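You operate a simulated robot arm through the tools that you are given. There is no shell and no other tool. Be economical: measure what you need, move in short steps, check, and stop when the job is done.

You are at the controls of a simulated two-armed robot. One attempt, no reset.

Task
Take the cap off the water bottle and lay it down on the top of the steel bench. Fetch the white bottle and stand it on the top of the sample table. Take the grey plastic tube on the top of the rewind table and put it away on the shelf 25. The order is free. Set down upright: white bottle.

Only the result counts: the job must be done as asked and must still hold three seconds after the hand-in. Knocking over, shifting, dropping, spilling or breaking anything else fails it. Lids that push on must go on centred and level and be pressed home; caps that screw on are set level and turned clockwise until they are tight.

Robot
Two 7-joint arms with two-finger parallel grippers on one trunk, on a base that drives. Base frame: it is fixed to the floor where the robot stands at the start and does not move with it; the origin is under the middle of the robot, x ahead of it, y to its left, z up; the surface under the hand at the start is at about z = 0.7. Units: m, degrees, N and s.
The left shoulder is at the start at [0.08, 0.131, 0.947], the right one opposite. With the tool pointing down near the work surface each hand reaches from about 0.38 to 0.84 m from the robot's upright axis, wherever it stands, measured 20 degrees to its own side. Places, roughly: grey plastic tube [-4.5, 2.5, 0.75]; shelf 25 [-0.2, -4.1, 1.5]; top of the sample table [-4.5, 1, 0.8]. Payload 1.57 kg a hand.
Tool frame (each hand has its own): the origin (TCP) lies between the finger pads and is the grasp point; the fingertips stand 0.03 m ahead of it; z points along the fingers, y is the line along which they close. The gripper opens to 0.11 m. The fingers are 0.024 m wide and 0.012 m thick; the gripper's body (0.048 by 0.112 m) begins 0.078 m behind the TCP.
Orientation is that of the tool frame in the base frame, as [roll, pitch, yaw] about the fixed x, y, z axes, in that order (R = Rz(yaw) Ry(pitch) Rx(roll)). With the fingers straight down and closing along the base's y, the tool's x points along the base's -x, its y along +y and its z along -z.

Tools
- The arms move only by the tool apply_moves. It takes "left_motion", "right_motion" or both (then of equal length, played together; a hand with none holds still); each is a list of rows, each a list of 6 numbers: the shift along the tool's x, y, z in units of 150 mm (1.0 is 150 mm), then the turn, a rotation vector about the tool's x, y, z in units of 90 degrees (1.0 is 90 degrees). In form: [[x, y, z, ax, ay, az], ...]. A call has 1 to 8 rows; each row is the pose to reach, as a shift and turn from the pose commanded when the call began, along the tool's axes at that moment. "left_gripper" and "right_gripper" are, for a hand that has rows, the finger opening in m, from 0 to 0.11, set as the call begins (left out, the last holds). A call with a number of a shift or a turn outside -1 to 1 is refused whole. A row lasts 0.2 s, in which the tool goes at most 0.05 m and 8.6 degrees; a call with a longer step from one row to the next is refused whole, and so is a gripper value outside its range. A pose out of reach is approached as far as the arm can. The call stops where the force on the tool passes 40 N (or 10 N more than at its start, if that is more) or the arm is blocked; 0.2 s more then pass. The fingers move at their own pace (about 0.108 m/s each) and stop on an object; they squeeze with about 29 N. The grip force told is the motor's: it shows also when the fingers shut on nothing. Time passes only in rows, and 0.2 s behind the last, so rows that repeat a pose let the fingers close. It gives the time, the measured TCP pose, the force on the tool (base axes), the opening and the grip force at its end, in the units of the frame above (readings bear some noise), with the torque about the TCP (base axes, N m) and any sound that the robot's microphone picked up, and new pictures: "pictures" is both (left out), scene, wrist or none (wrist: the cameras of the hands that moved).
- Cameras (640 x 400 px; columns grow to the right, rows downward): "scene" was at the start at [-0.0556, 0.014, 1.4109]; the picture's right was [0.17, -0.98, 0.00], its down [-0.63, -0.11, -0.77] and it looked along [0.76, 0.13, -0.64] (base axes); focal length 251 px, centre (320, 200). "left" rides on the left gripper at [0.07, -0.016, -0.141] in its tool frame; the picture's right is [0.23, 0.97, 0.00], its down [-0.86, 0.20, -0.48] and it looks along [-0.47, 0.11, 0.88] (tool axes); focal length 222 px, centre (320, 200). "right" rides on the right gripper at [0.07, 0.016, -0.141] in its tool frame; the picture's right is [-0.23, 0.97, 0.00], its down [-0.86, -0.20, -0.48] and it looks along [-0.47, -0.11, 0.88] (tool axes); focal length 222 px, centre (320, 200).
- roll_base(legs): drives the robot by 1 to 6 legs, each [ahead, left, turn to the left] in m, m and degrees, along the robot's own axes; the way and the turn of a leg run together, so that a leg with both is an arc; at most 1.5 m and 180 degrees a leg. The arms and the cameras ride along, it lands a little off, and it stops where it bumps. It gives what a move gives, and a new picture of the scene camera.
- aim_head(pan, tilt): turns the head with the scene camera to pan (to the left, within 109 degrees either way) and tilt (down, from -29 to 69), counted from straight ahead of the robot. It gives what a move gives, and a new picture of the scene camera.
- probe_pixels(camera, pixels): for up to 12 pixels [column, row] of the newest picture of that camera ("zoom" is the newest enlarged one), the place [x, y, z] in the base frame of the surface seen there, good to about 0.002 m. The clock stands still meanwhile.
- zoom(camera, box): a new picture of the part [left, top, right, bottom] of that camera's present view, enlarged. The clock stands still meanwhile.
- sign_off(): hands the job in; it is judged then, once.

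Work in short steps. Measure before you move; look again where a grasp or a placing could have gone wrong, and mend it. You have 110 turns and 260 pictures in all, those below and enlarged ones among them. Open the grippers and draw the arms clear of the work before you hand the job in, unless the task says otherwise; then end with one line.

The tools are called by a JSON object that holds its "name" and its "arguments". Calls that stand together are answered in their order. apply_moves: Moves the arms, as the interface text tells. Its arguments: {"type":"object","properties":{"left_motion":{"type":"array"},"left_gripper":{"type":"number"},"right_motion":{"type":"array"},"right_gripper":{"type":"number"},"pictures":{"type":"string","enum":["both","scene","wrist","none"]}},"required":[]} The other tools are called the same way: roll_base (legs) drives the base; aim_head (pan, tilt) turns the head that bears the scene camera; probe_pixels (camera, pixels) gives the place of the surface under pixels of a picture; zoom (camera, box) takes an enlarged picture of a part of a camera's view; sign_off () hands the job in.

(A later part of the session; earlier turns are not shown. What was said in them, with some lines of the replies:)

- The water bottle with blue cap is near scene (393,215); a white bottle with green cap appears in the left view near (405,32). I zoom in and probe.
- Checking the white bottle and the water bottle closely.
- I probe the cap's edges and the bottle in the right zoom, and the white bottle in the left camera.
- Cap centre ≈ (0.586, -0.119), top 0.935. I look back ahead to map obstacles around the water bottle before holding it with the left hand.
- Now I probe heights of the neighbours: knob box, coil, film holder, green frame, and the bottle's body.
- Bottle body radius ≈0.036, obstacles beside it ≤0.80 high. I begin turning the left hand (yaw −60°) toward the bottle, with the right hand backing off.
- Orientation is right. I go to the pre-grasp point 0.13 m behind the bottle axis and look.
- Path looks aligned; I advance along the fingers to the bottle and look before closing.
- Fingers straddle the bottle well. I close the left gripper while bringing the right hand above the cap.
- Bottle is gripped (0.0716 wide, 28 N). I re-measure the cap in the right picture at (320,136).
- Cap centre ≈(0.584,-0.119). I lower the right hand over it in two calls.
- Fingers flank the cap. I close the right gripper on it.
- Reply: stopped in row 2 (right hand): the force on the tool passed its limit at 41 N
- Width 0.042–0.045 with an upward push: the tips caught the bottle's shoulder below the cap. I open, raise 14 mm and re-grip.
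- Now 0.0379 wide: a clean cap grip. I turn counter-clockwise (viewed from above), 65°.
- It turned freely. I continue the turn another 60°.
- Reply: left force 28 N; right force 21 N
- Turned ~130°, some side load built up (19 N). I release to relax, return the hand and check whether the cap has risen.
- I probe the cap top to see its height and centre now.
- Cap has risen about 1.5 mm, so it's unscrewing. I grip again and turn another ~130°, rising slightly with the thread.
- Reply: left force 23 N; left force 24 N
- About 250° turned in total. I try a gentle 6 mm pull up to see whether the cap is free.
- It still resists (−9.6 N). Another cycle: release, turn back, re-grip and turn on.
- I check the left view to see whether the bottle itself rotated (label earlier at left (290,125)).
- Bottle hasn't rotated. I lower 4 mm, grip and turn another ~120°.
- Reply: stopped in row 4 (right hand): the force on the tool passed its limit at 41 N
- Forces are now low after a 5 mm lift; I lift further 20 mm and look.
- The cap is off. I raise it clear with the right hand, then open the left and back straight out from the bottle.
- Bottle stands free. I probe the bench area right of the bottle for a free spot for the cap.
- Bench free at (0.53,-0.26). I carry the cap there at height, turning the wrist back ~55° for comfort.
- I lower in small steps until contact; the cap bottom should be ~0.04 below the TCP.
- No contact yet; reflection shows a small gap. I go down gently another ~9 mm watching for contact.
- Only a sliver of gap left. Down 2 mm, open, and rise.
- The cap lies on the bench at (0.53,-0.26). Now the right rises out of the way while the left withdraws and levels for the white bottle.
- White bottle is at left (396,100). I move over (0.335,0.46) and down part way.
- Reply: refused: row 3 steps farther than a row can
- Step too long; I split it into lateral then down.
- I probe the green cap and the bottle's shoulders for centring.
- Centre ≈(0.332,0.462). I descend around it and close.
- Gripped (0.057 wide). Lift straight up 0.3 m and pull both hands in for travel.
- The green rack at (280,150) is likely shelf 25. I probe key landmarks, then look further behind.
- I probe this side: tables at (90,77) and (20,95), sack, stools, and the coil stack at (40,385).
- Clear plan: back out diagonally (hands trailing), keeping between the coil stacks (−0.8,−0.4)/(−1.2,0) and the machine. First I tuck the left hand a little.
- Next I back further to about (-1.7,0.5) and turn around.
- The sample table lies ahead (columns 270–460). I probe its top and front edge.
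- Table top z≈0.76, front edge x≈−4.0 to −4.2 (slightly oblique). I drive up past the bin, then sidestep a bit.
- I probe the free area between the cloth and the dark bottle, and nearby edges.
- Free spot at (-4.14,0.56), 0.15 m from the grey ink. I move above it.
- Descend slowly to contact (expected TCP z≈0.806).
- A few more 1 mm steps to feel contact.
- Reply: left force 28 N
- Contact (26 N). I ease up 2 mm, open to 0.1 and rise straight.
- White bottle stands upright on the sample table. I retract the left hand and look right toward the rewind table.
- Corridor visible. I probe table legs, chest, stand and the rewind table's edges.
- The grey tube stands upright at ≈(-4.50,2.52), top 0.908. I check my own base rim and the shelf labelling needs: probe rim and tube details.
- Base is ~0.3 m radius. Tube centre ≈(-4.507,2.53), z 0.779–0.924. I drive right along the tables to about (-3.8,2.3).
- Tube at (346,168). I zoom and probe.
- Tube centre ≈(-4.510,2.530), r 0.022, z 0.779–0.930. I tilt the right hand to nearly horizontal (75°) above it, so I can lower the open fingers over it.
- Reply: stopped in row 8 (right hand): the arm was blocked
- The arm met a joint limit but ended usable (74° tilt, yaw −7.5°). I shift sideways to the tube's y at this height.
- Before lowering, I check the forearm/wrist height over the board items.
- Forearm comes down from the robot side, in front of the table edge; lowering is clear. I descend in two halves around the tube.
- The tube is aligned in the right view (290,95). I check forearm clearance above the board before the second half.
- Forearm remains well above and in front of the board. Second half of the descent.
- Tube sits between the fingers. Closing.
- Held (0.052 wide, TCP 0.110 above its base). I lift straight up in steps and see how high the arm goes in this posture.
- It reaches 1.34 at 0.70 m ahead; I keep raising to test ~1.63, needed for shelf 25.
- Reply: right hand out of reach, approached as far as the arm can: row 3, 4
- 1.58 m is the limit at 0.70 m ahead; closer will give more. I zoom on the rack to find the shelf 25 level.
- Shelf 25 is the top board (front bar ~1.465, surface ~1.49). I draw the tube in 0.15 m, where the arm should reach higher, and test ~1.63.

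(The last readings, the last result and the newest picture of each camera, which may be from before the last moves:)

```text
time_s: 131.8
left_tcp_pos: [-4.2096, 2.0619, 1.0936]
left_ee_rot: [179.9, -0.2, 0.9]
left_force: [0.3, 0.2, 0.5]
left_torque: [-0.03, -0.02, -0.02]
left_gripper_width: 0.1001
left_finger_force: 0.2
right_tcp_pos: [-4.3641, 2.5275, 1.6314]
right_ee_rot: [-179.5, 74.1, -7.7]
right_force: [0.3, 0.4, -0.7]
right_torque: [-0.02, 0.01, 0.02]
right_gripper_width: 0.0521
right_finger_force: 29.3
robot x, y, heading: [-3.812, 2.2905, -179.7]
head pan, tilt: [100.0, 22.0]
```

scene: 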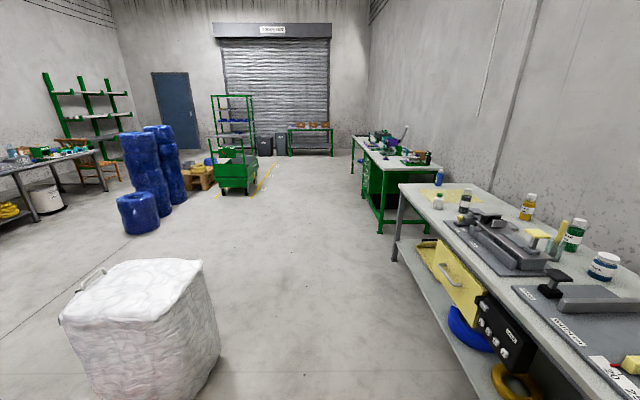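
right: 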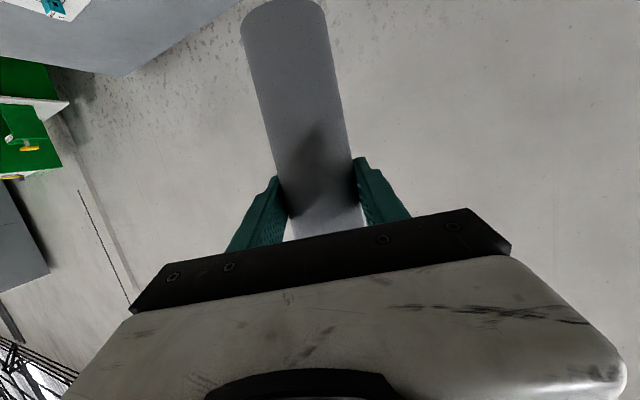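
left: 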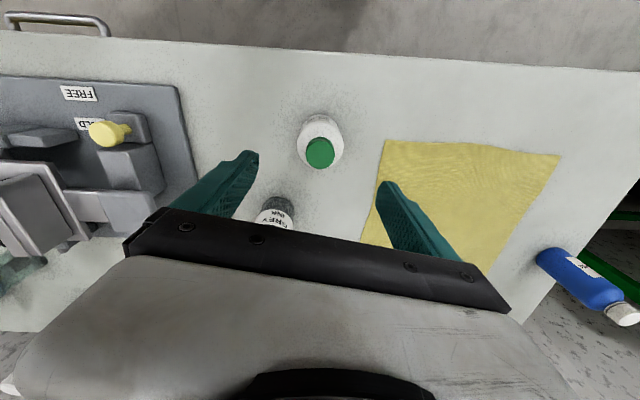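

1.631 reached at 0.55 m ahead — good, I keep this posture for driving. Route: back down the aisle west of the chest and cart, turn to face −y, look again.

{"name": "roll_base", "arguments": {"legs": [[-0.26, 1.29, 0], [-0.4, 1.2, 0], [-0.4, 1.2, 0], [0, 0, 90]]}}

{"name": "aim_head", "arguments": {"pan": 35, "tilt": 25}}

```text
time_s: 154.2
left_tcp_pos: [-2.5185, -1.8027, 1.0923]
left_ee_rot: [179.8, -0.1, 89.9]
left_force: [0.0, -0.6, -1.0]
left_torque: [-0.02, 0.01, -0.01]
left_gripper_width: 0.1001
left_finger_force: 0.2
right_tcp_pos: [-2.9855, -1.9472, 1.6306]
right_ee_rot: [-179.5, 74.0, 81.5]
right_force: [0.6, 0.8, -0.6]
right_torque: [-0.01, -0.02, 0.01]
right_gripper_width: 0.0514
right_finger_force: 28.6
robot x, y, heading: [-2.7378, -1.3964, -90.6]
head pan, tilt: [100.0, 22.0]
```

scene: 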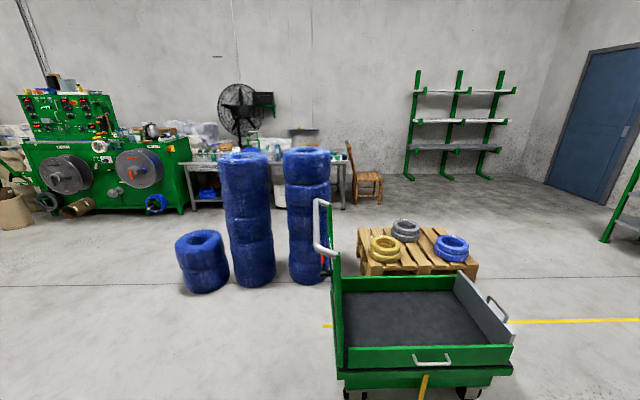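

```text
time_s: 155.6
left_tcp_pos: [-2.5187, -1.8016, 1.0933]
left_ee_rot: [179.9, 0.0, 89.9]
left_force: [-0.7, -0.6, -0.4]
left_torque: [-0.01, 0.0, -0.03]
left_gripper_width: 0.0999
left_finger_force: 0.0
right_tcp_pos: [-2.9866, -1.9479, 1.6299]
right_ee_rot: [-179.5, 73.9, 81.5]
right_force: [0.1, -0.2, -0.4]
right_torque: [0.01, 0.03, 0.04]
right_gripper_width: 0.0509
right_finger_force: 28.8
robot x, y, heading: [-2.7377, -1.3961, -90.7]
head pan, tilt: [35.0, 25.0]
```

scene: 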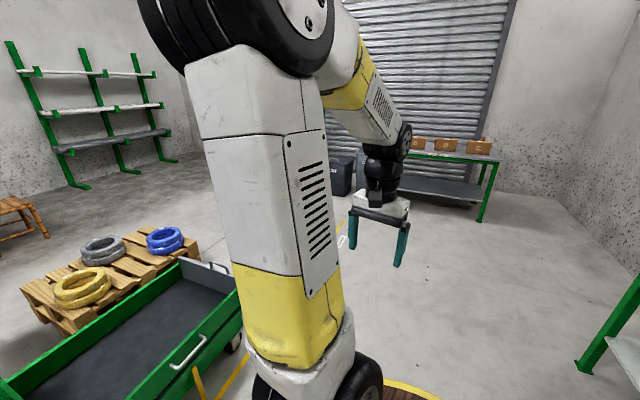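

I probe the cart and pallet limits and glance at the tube in the right wrist camera.

{"name": "probe_pixels", "arguments": {"camera": "scene", "pixels": [[238, 300], [180, 265], [200, 235], [190, 370], [240, 345], [480, 160], [480, 215], [345, 165]]}}

{"name": "zoom", "arguments": {"camera": "right", "box": [0, 0, 640, 400]}}

```text
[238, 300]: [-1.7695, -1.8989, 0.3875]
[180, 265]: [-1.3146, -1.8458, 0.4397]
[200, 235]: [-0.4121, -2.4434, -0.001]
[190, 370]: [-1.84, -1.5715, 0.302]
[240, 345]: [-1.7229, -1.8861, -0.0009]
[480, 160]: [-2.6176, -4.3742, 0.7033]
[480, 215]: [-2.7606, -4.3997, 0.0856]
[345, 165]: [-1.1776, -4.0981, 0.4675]
```

```text
1.00 times, centred on (320, 200) of right (not enlarged: the box is as wide or as high as the picture)
```

zoom: 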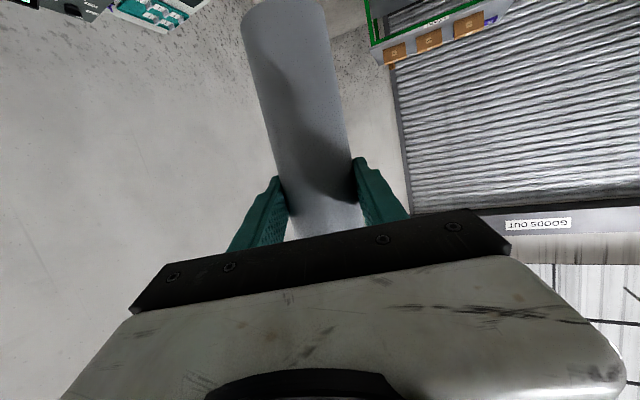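

Tube is steady. Next legs: past the cart's end, then sideways to in front of the rack at about (-0.1,-3.1).

{"name": "roll_base", "arguments": {"legs": [[1.3, 0.44, 0], [0.35, 1.4, 0], [0.05, 0.8, 0.6]]}}

{"name": "aim_head", "arguments": {"pan": 0, "tilt": 5}}

```text
time_s: 173.2
left_tcp_pos: [0.0996, -3.5901, 1.0927]
left_ee_rot: [179.9, -0.2, 88.4]
left_force: [-0.8, -0.7, -0.1]
left_torque: [-0.01, -0.03, -0.01]
left_gripper_width: 0.1
left_finger_force: 0.1
right_tcp_pos: [-0.3718, -3.7233, 1.6304]
right_ee_rot: [-179.5, 74.0, 79.9]
right_force: [0.8, -0.4, -0.9]
right_torque: [-0.03, 0.02, -0.01]
right_gripper_width: 0.05
right_finger_force: 29.0
robot x, y, heading: [-0.1083, -3.1812, -91.7]
head pan, tilt: [35.0, 25.0]
```

scene: 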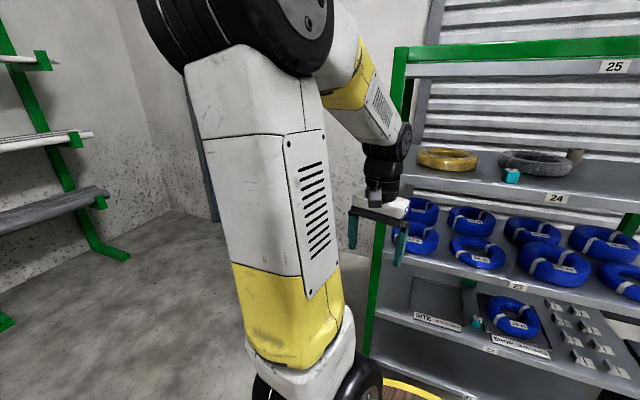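

```text
time_s: 174.2
left_tcp_pos: [0.1006, -3.591, 1.0926]
left_ee_rot: [179.9, -0.2, 88.4]
left_force: [0.0, -0.1, 0.4]
left_torque: [-0.01, 0.0, -0.04]
left_gripper_width: 0.0999
left_finger_force: 0.1
right_tcp_pos: [-0.371, -3.7241, 1.6308]
right_ee_rot: [-179.7, 74.0, 80.1]
right_force: [0.2, -0.4, -0.5]
right_torque: [0.02, 0.01, 0.02]
right_gripper_width: 0.0499
right_finger_force: 28.8
robot x, y, heading: [-0.1107, -3.1803, -91.8]
head pan, tilt: [0.0, 5.0]
```

scene: 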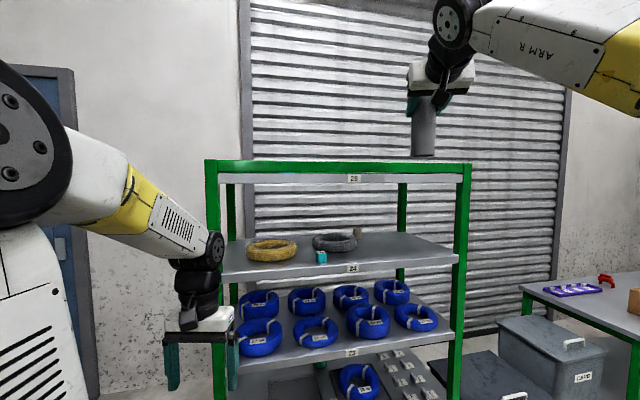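

Shelf 25 is the top board. I probe its bar/board and the tube's bottom end.

{"name": "probe_pixels", "arguments": {"camera": "scene", "pixels": [[330, 161], [330, 165], [330, 171], [330, 177], [330, 184], [215, 165], [468, 170], [423, 155], [415, 130], [433, 130], [403, 187], [245, 160]]}}

{"name": "zoom", "arguments": {"camera": "scene", "box": [200, 60, 500, 247]}}

```text
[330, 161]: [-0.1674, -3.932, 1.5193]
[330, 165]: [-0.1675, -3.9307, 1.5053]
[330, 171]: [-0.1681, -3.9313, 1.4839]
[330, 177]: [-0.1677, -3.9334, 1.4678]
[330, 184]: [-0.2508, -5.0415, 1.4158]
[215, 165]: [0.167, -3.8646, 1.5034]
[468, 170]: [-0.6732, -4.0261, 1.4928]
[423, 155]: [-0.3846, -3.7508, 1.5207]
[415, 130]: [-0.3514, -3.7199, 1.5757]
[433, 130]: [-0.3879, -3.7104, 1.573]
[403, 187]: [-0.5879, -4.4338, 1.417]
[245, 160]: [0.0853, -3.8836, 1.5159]
```

```text
2.13 times, centred on (350, 154) of scene
```

zoom: 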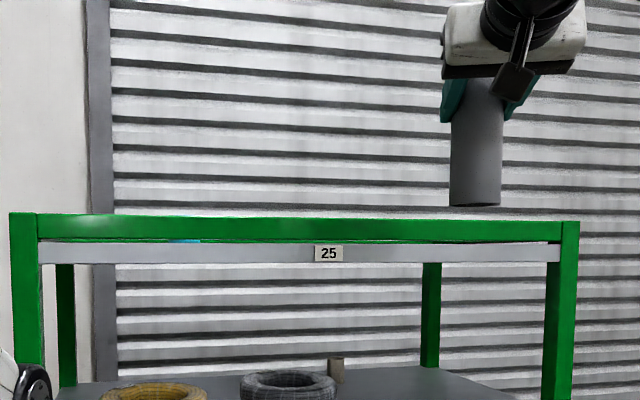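

The rim bar tops at 1.521, board beneath at ≈1.485; the rack is turned ~11°. Before placing I peek onto the board with the left wrist camera: raise the left hand and tilt it forward.

{"name": "apply_moves", "arguments": {"left_motion": [[0, 0, -0.25, 0, 0, 0], [0, 0, -0.5, 0, 0, 0], [0, 0, -0.75, 0, 0, 0], [0, 0, -1, 0, 0, 0]], "pictures": "none"}}

{"name": "apply_moves", "arguments": {"left_motion": [[0, 0, -0.25, 0, 0, 0], [0, 0, -0.5, 0, 0, 0], [0, 0, -0.75, 0, 0, 0], [0, 0, -1, 0, 0, 0]], "pictures": "none"}}

{"name": "apply_moves", "arguments": {"left_motion": [[0, 0, -0.2, 0, -0.09, 0], [0, 0, -0.4, 0, -0.18, 0], [0, 0, -0.6, 0, -0.27, 0], [0, 0, -0.8, 0, -0.36, 0], [0, 0, -1, 0, -0.44, 0]], "pictures": "wrist"}}

```text
time_s: 175.2
left_tcp_pos: [0.1008, -3.5904, 1.2436]
left_ee_rot: [179.9, -0.1, 88.4]
left_force: [-0.9, 0.5, 0.4]
left_torque: [0.04, 0.01, -0.06]
left_gripper_width: 0.1
left_finger_force: 0.1
right_tcp_pos: [-0.3721, -3.7241, 1.6313]
right_ee_rot: [-179.6, 74.0, 80.0]
right_force: [0.4, 0.0, -0.2]
right_torque: [0.06, 0.01, -0.04]
right_gripper_width: 0.0499
right_finger_force: 29.1
robot x, y, heading: [-0.1117, -3.1828, -91.8]
head pan, tilt: [0.0, 5.0]
```

```text
time_s: 176.2
left_tcp_pos: [0.0997, -3.5912, 1.3927]
left_ee_rot: [179.9, 0.0, 88.4]
left_force: [-0.5, 0.8, 0.0]
left_torque: [-0.01, -0.02, -0.01]
left_gripper_width: 0.1001
left_finger_force: 0.1
right_tcp_pos: [-0.3709, -3.7248, 1.6306]
right_ee_rot: [-179.6, 74.0, 80.1]
right_force: [0.8, 0.1, -1.3]
right_torque: [0.01, 0.0, -0.01]
right_gripper_width: 0.0499
right_finger_force: 28.7
robot x, y, heading: [-0.1122, -3.1839, -91.9]
head pan, tilt: [0.0, 5.0]
```

```text
time_s: 177.4
left_tcp_pos: [0.0997, -3.5911, 1.5426]
left_ee_rot: [179.7, 39.6, 88.3]
left_force: [-0.3, 0.0, 0.8]
left_torque: [0.0, 0.01, 0.0]
left_gripper_width: 0.1001
left_finger_force: 0.0
right_tcp_pos: [-0.3719, -3.7248, 1.6313]
right_ee_rot: [-179.6, 73.9, 80.1]
right_force: [0.9, -0.1, -1.7]
right_torque: [-0.01, -0.02, -0.03]
right_gripper_width: 0.0497
right_finger_force: 29.0
robot x, y, heading: [-0.1134, -3.1849, -91.8]
head pan, tilt: [0.0, 5.0]
```

left: 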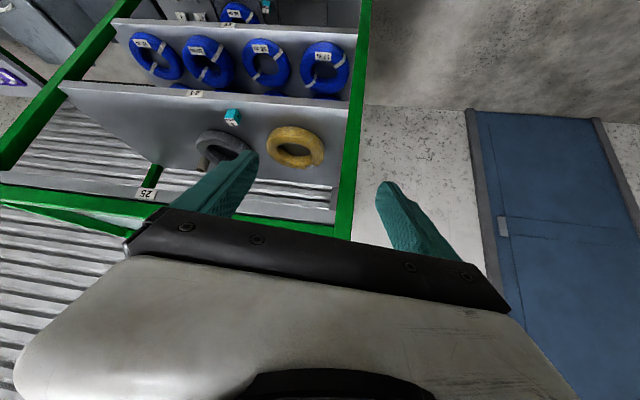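

I zoom into the left view near the "25" bar to see the board.

{"name": "zoom", "arguments": {"camera": "left", "box": [0, 150, 240, 300]}}

{"name": "probe_pixels", "arguments": {"camera": "left", "pixels": [[100, 207], [60, 210], [100, 225], [130, 222], [30, 205], [60, 192], [145, 193], [120, 215]]}}

```text
2.67 times, centred on (120, 225) of left
```

zoom: 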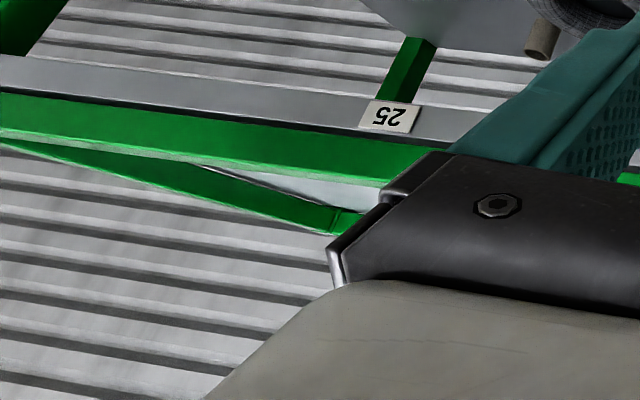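

```text
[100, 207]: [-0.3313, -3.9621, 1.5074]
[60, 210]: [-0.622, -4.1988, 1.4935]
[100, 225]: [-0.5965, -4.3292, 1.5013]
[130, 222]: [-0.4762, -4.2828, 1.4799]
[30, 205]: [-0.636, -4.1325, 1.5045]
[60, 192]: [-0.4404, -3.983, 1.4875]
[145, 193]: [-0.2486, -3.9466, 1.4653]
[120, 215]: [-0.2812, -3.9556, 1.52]
```

The visible board patch is at z≈1.480, empty. I raise and tilt the left hand more for a clear look at the placing zone.

{"name": "apply_moves", "arguments": {"left_motion": [[-0.12, 0, -0.16, 0, -0.07, 0], [-0.25, 0, -0.3, 0, -0.14, 0], [-0.383, 0, -0.462, 0, -0.22, 0]], "pictures": "wrist"}}

{"name": "zoom", "arguments": {"camera": "left", "box": [0, 40, 320, 240]}}

```text
time_s: 178.2
left_tcp_pos: [0.099, -3.5918, 1.634]
left_ee_rot: [179.7, 59.4, 88.2]
left_force: [-0.1, 0.1, 0.7]
left_torque: [-0.01, 0.01, -0.02]
left_gripper_width: 0.0999
left_finger_force: 0.0
right_tcp_pos: [-0.3728, -3.7249, 1.6306]
right_ee_rot: [-179.6, 74.0, 80.0]
right_force: [-0.1, -0.4, -0.1]
right_torque: [0.0, 0.02, 0.0]
right_gripper_width: 0.0495
right_finger_force: 28.5
robot x, y, heading: [-0.1124, -3.1805, -91.9]
head pan, tilt: [0.0, 5.0]
```

left: 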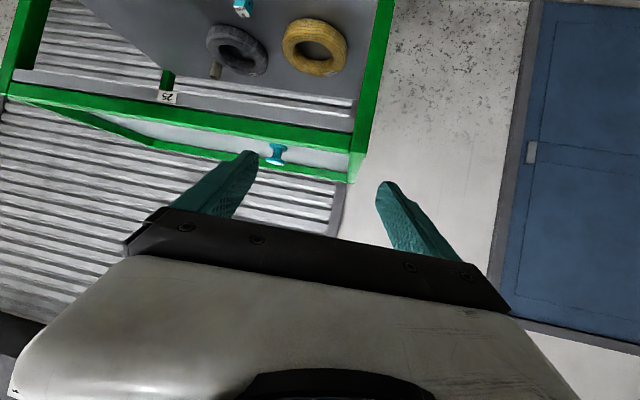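

```text
2.00 times, centred on (160, 140) of left
```

zoom: 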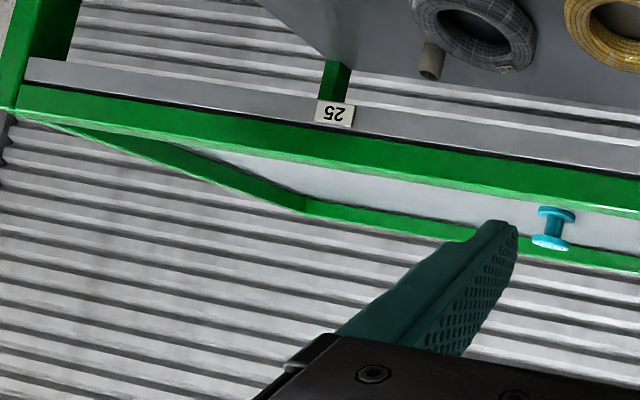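

Shelf 25 is empty apart from a cyan spool near x≈0. I raise the tube 35 mm to clear the rim and ease the left hand back a little.

{"name": "apply_moves", "arguments": {"right_motion": [[-0.11, 0, -0.032, 0, 0, 0], [-0.224, 0, -0.064, 0, 0, 0]], "left_motion": [[0, 0, -0.2, 0, 0, 0], [0, 0, -0.4, 0, 0, 0]], "pictures": "none"}}

{"name": "zoom", "arguments": {"camera": "scene", "box": [340, 20, 540, 145]}}

```text
time_s: 178.8
left_tcp_pos: [0.0993, -3.54, 1.6631]
left_ee_rot: [179.7, 59.2, 88.1]
left_force: [-0.7, -0.5, 1.2]
left_torque: [-0.02, 0.02, -0.01]
left_gripper_width: 0.0999
left_finger_force: 0.0
right_tcp_pos: [-0.3726, -3.7244, 1.6659]
right_ee_rot: [-179.5, 74.0, 80.0]
right_force: [-0.8, -0.8, -0.8]
right_torque: [0.02, 0.01, 0.03]
right_gripper_width: 0.0496
right_finger_force: 29.0
robot x, y, heading: [-0.1124, -3.1822, -91.9]
head pan, tilt: [0.0, 5.0]
```

```text
3.20 times, centred on (440, 82) of scene
```

zoom: 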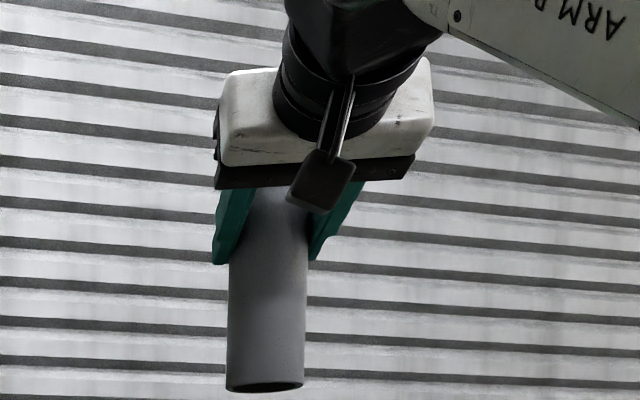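

I probe the tube's bottom edge to know its clearance.

{"name": "probe_pixels", "arguments": {"camera": "zoom", "pixels": [[265, 375], [240, 370], [295, 370], [235, 290], [300, 290], [265, 386]]}}

```text
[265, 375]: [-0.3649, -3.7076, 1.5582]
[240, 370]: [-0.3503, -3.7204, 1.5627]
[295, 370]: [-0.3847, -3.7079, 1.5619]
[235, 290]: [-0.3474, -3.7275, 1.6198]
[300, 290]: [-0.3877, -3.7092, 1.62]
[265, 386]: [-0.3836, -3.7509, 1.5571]
```

Bottom at ≈1.554, 33 mm above the rim. I drive 0.34 m ahead slowly so the tube passes over the rim.

{"name": "roll_base", "arguments": {"legs": [[0.2, 0, 0], [0.14, 0, 0]]}}

{"name": "zoom", "arguments": {"camera": "left", "box": [0, 0, 320, 200]}}

```text
time_s: 181.3
left_tcp_pos: [0.0896, -3.8804, 1.6635]
left_ee_rot: [179.6, 59.3, 88.2]
left_force: [0.2, -0.2, 0.6]
left_torque: [-0.01, -0.02, -0.01]
left_gripper_width: 0.0998
left_finger_force: 0.1
right_tcp_pos: [-0.3824, -4.0654, 1.6656]
right_ee_rot: [-179.5, 73.9, 79.9]
right_force: [0.4, 0.4, -0.8]
right_torque: [0.02, -0.03, -0.02]
right_gripper_width: 0.0497
right_finger_force: 28.7
robot x, y, heading: [-0.1247, -3.5247, -92.0]
head pan, tilt: [0.0, 5.0]
```

scene: 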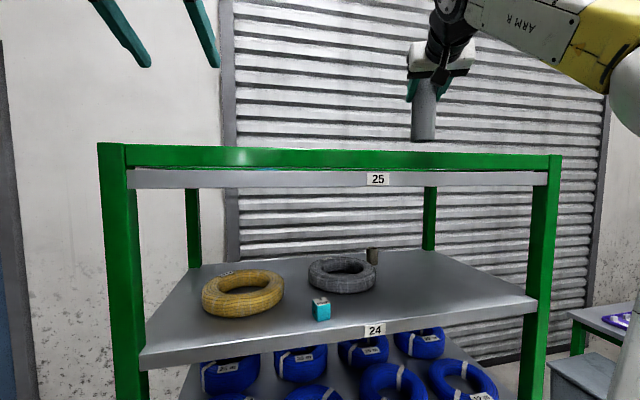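

```text
2.00 times, centred on (160, 100) of left
```

zoom: 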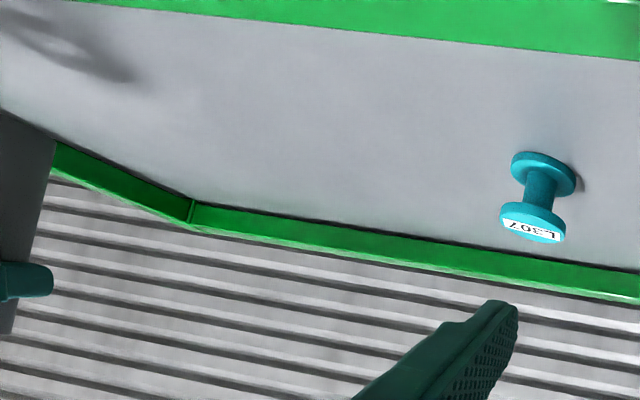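

The tube is past the rim; the board beneath is clear. I extend 30 mm further in, then lower 60 mm.

{"name": "apply_moves", "arguments": {"right_motion": [[-0.055, 0, 0.192, 0, 0, 0], [0.075, 0, 0.229, 0, 0, 0], [0.2, 0, 0.266, 0, 0, 0], [0.329, 0, 0.303, 0, 0, 0]], "pictures": "both"}}

{"name": "zoom", "arguments": {"camera": "left", "box": [0, 0, 240, 150]}}

```text
time_s: 182.3
left_tcp_pos: [0.0886, -3.8799, 1.6632]
left_ee_rot: [179.7, 59.3, 88.2]
left_force: [-0.1, 0.0, -0.7]
left_torque: [0.01, -0.01, -0.02]
left_gripper_width: 0.1002
left_finger_force: 0.0
right_tcp_pos: [-0.3881, -4.0949, 1.6062]
right_ee_rot: [-179.7, 74.0, 80.0]
right_force: [-0.7, -0.6, -0.8]
right_torque: [0.01, 0.0, 0.0]
right_gripper_width: 0.0494
right_finger_force: 29.0
robot x, y, heading: [-0.1212, -3.5232, -91.9]
head pan, tilt: [0.0, 5.0]
```

scene: 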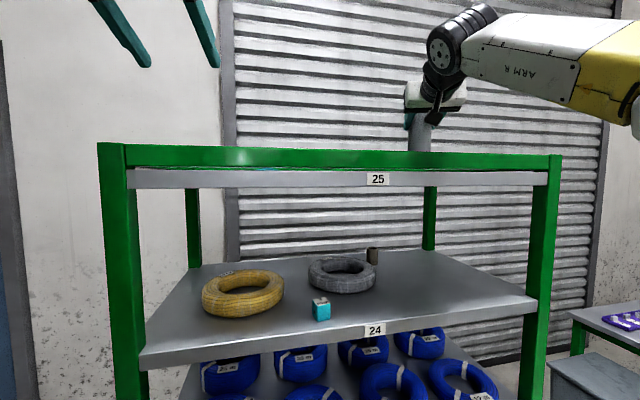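
right: 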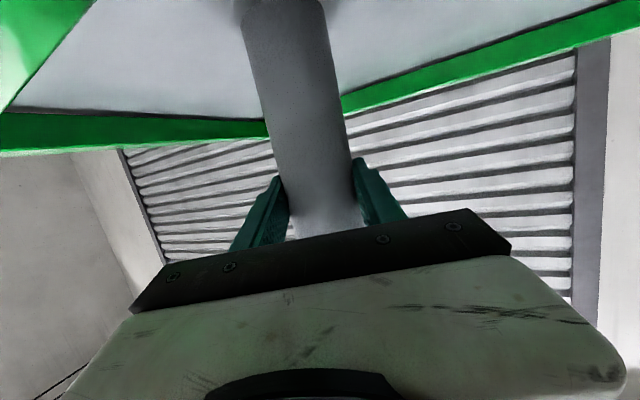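

```text
2.67 times, centred on (120, 75) of left
```

zoom: 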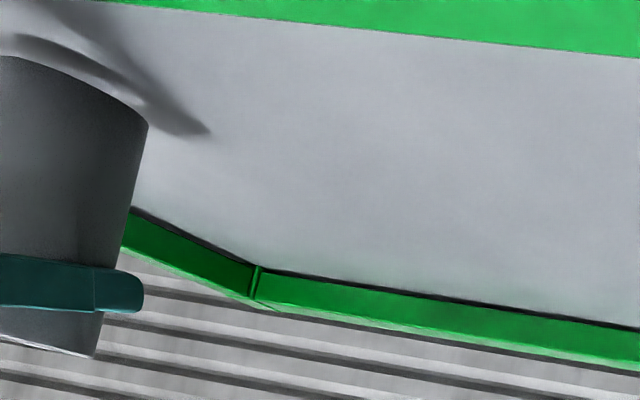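

Tube is inside the rim with ~14 mm to go. Lowering gently until contact.

{"name": "apply_moves", "arguments": {"right_motion": [[0.05, 0, 0.014, 0, 0, 0], [0.07, 0, 0.02, 0, 0, 0], [0.083, 0, 0.024, 0, 0, 0], [0.09, 0, 0.026, 0, 0, 0]], "pictures": "none"}}

{"name": "zoom", "arguments": {"camera": "left", "box": [0, 0, 240, 150]}}

```text
time_s: 183.3
left_tcp_pos: [0.0898, -3.8819, 1.6641]
left_ee_rot: [179.7, 59.3, 88.2]
left_force: [-0.3, -0.2, -0.2]
left_torque: [0.0, 0.0, 0.0]
left_gripper_width: 0.0999
left_finger_force: 0.1
right_tcp_pos: [-0.3884, -4.0947, 1.592]
right_ee_rot: [-179.8, 74.2, 79.9]
right_force: [0.1, -0.6, 5.5]
right_torque: [-0.35, 0.16, -0.02]
right_gripper_width: 0.0494
right_finger_force: 29.2
robot x, y, heading: [-0.1216, -3.523, -91.8]
head pan, tilt: [0.0, 5.0]
```

```text
2.67 times, centred on (120, 75) of left
```

zoom: 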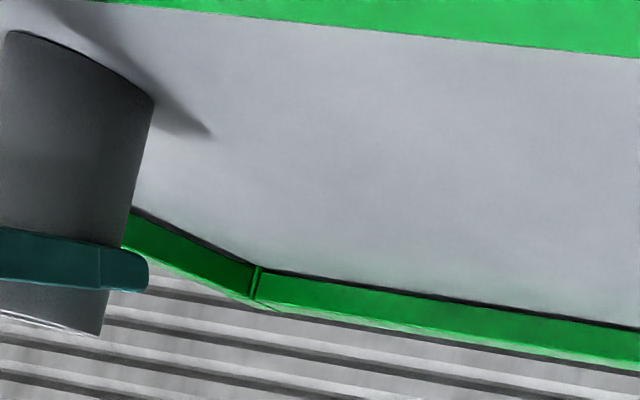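

Contact felt (5.5 N). Open and back straight out along the fingers.

{"name": "apply_moves", "arguments": {"right_gripper": 0.11, "right_motion": [[0, 0, 0, 0, 0, 0], [0, 0, 0, 0, 0, 0], [0, 0, 0, 0, 0, 0], [0, 0, 0, 0, 0, 0]], "pictures": "wrist"}}

{"name": "apply_moves", "arguments": {"right_motion": [[0, 0, -0.15, 0, 0, 0], [0, 0, -0.35, 0, 0, 0], [0, 0, -0.6, 0, 0, 0], [0, 0, -0.8, 0, 0, 0]], "pictures": "both"}}

{"name": "zoom", "arguments": {"camera": "left", "box": [0, 0, 240, 150]}}

```text
time_s: 184.3
left_tcp_pos: [0.0879, -3.8806, 1.664]
left_ee_rot: [179.6, 59.4, 88.2]
left_force: [-0.3, -0.5, 0.3]
left_torque: [0.01, -0.01, -0.02]
left_gripper_width: 0.1001
left_finger_force: 0.1
right_tcp_pos: [-0.3885, -4.0945, 1.593]
right_ee_rot: [-179.7, 74.1, 80.0]
right_force: [-0.4, 0.2, -0.1]
right_torque: [-0.01, -0.01, 0.0]
right_gripper_width: 0.11
right_finger_force: 0.0
robot x, y, heading: [-0.1223, -3.5241, -91.8]
head pan, tilt: [0.0, 5.0]
```

right: 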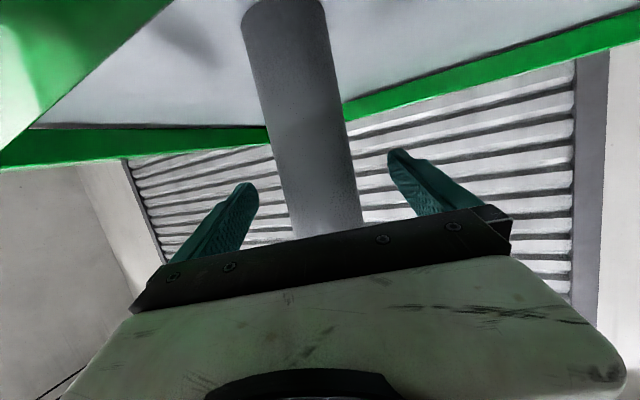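

```text
time_s: 185.3
left_tcp_pos: [0.089, -3.8801, 1.6639]
left_ee_rot: [179.6, 59.4, 88.2]
left_force: [0.3, 0.1, -0.1]
left_torque: [0.01, 0.0, -0.03]
left_gripper_width: 0.0999
left_finger_force: 0.0
right_tcp_pos: [-0.3691, -3.9815, 1.6246]
right_ee_rot: [-179.6, 74.0, 80.0]
right_force: [0.0, 0.4, -1.1]
right_torque: [0.04, 0.02, -0.02]
right_gripper_width: 0.11
right_finger_force: 0.0
robot x, y, heading: [-0.1222, -3.5261, -92.0]
head pan, tilt: [0.0, 5.0]
```

scene: 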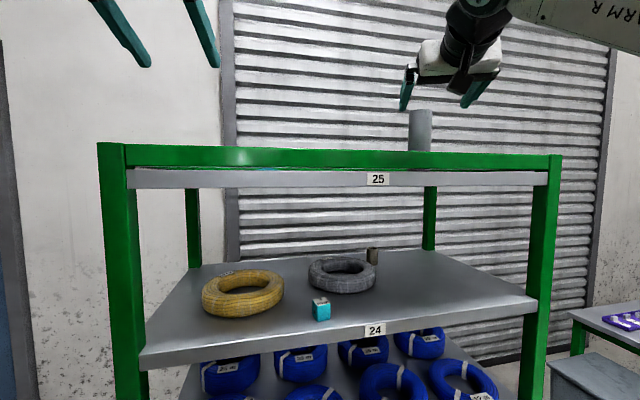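
right: 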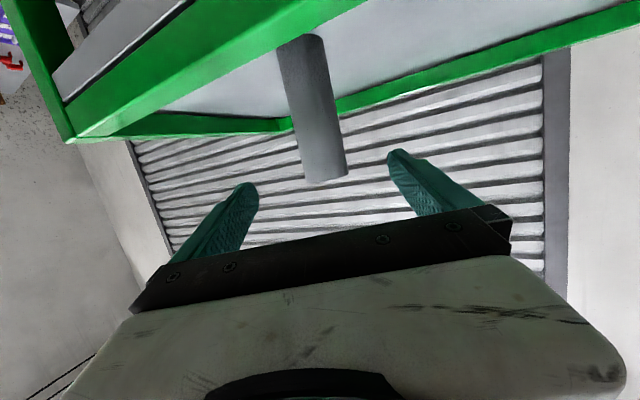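

```text
2.67 times, centred on (120, 75) of left
```

zoom: 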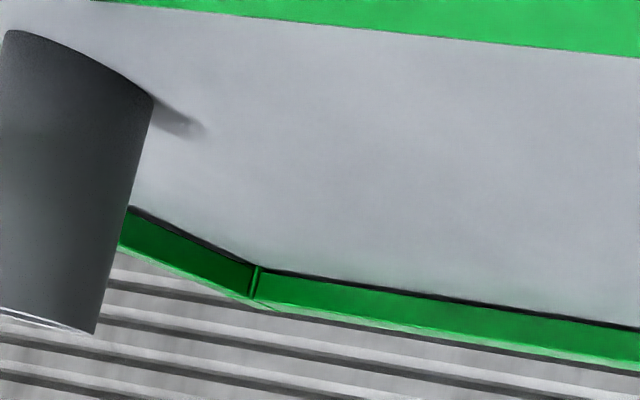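

The tube stands on shelf 25. I back away clear of the rack and check once more.

{"name": "roll_base", "arguments": {"legs": [[-0.4, 0, 0]]}}

```text
time_s: 187.8
left_tcp_pos: [0.1026, -3.4791, 1.6636]
left_ee_rot: [179.7, 59.3, 88.2]
left_force: [0.2, -0.5, 0.0]
left_torque: [0.01, 0.01, 0.02]
left_gripper_width: 0.1001
left_finger_force: 0.1
right_tcp_pos: [-0.3552, -3.5801, 1.625]
right_ee_rot: [-179.5, 74.0, 80.0]
right_force: [-0.7, 0.9, 0.7]
right_torque: [0.0, -0.02, 0.0]
right_gripper_width: 0.1098
right_finger_force: 0.1
robot x, y, heading: [-0.1109, -3.122, -91.7]
head pan, tilt: [0.0, 5.0]
```

scene: 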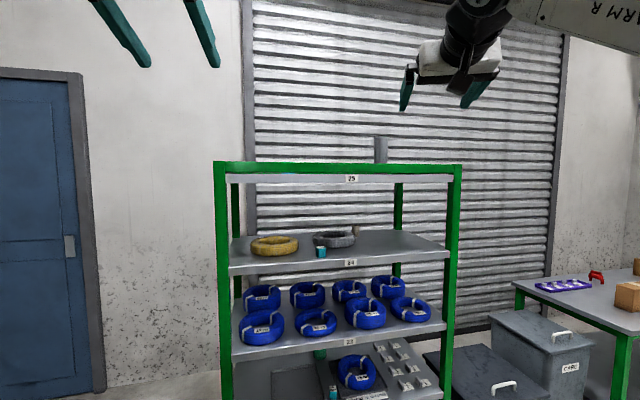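

The tube stands steadily at (380,150) on shelf 25, both grippers are open and the arms are clear, so I hand in.

{"name": "sign_off", "arguments": {}}

```text
The job is handed in.
```

The job is handed in: the water bottle's cap is on the steel bench, the white bottle stands upright on the sample table, and the grey tube stands on shelf 25.
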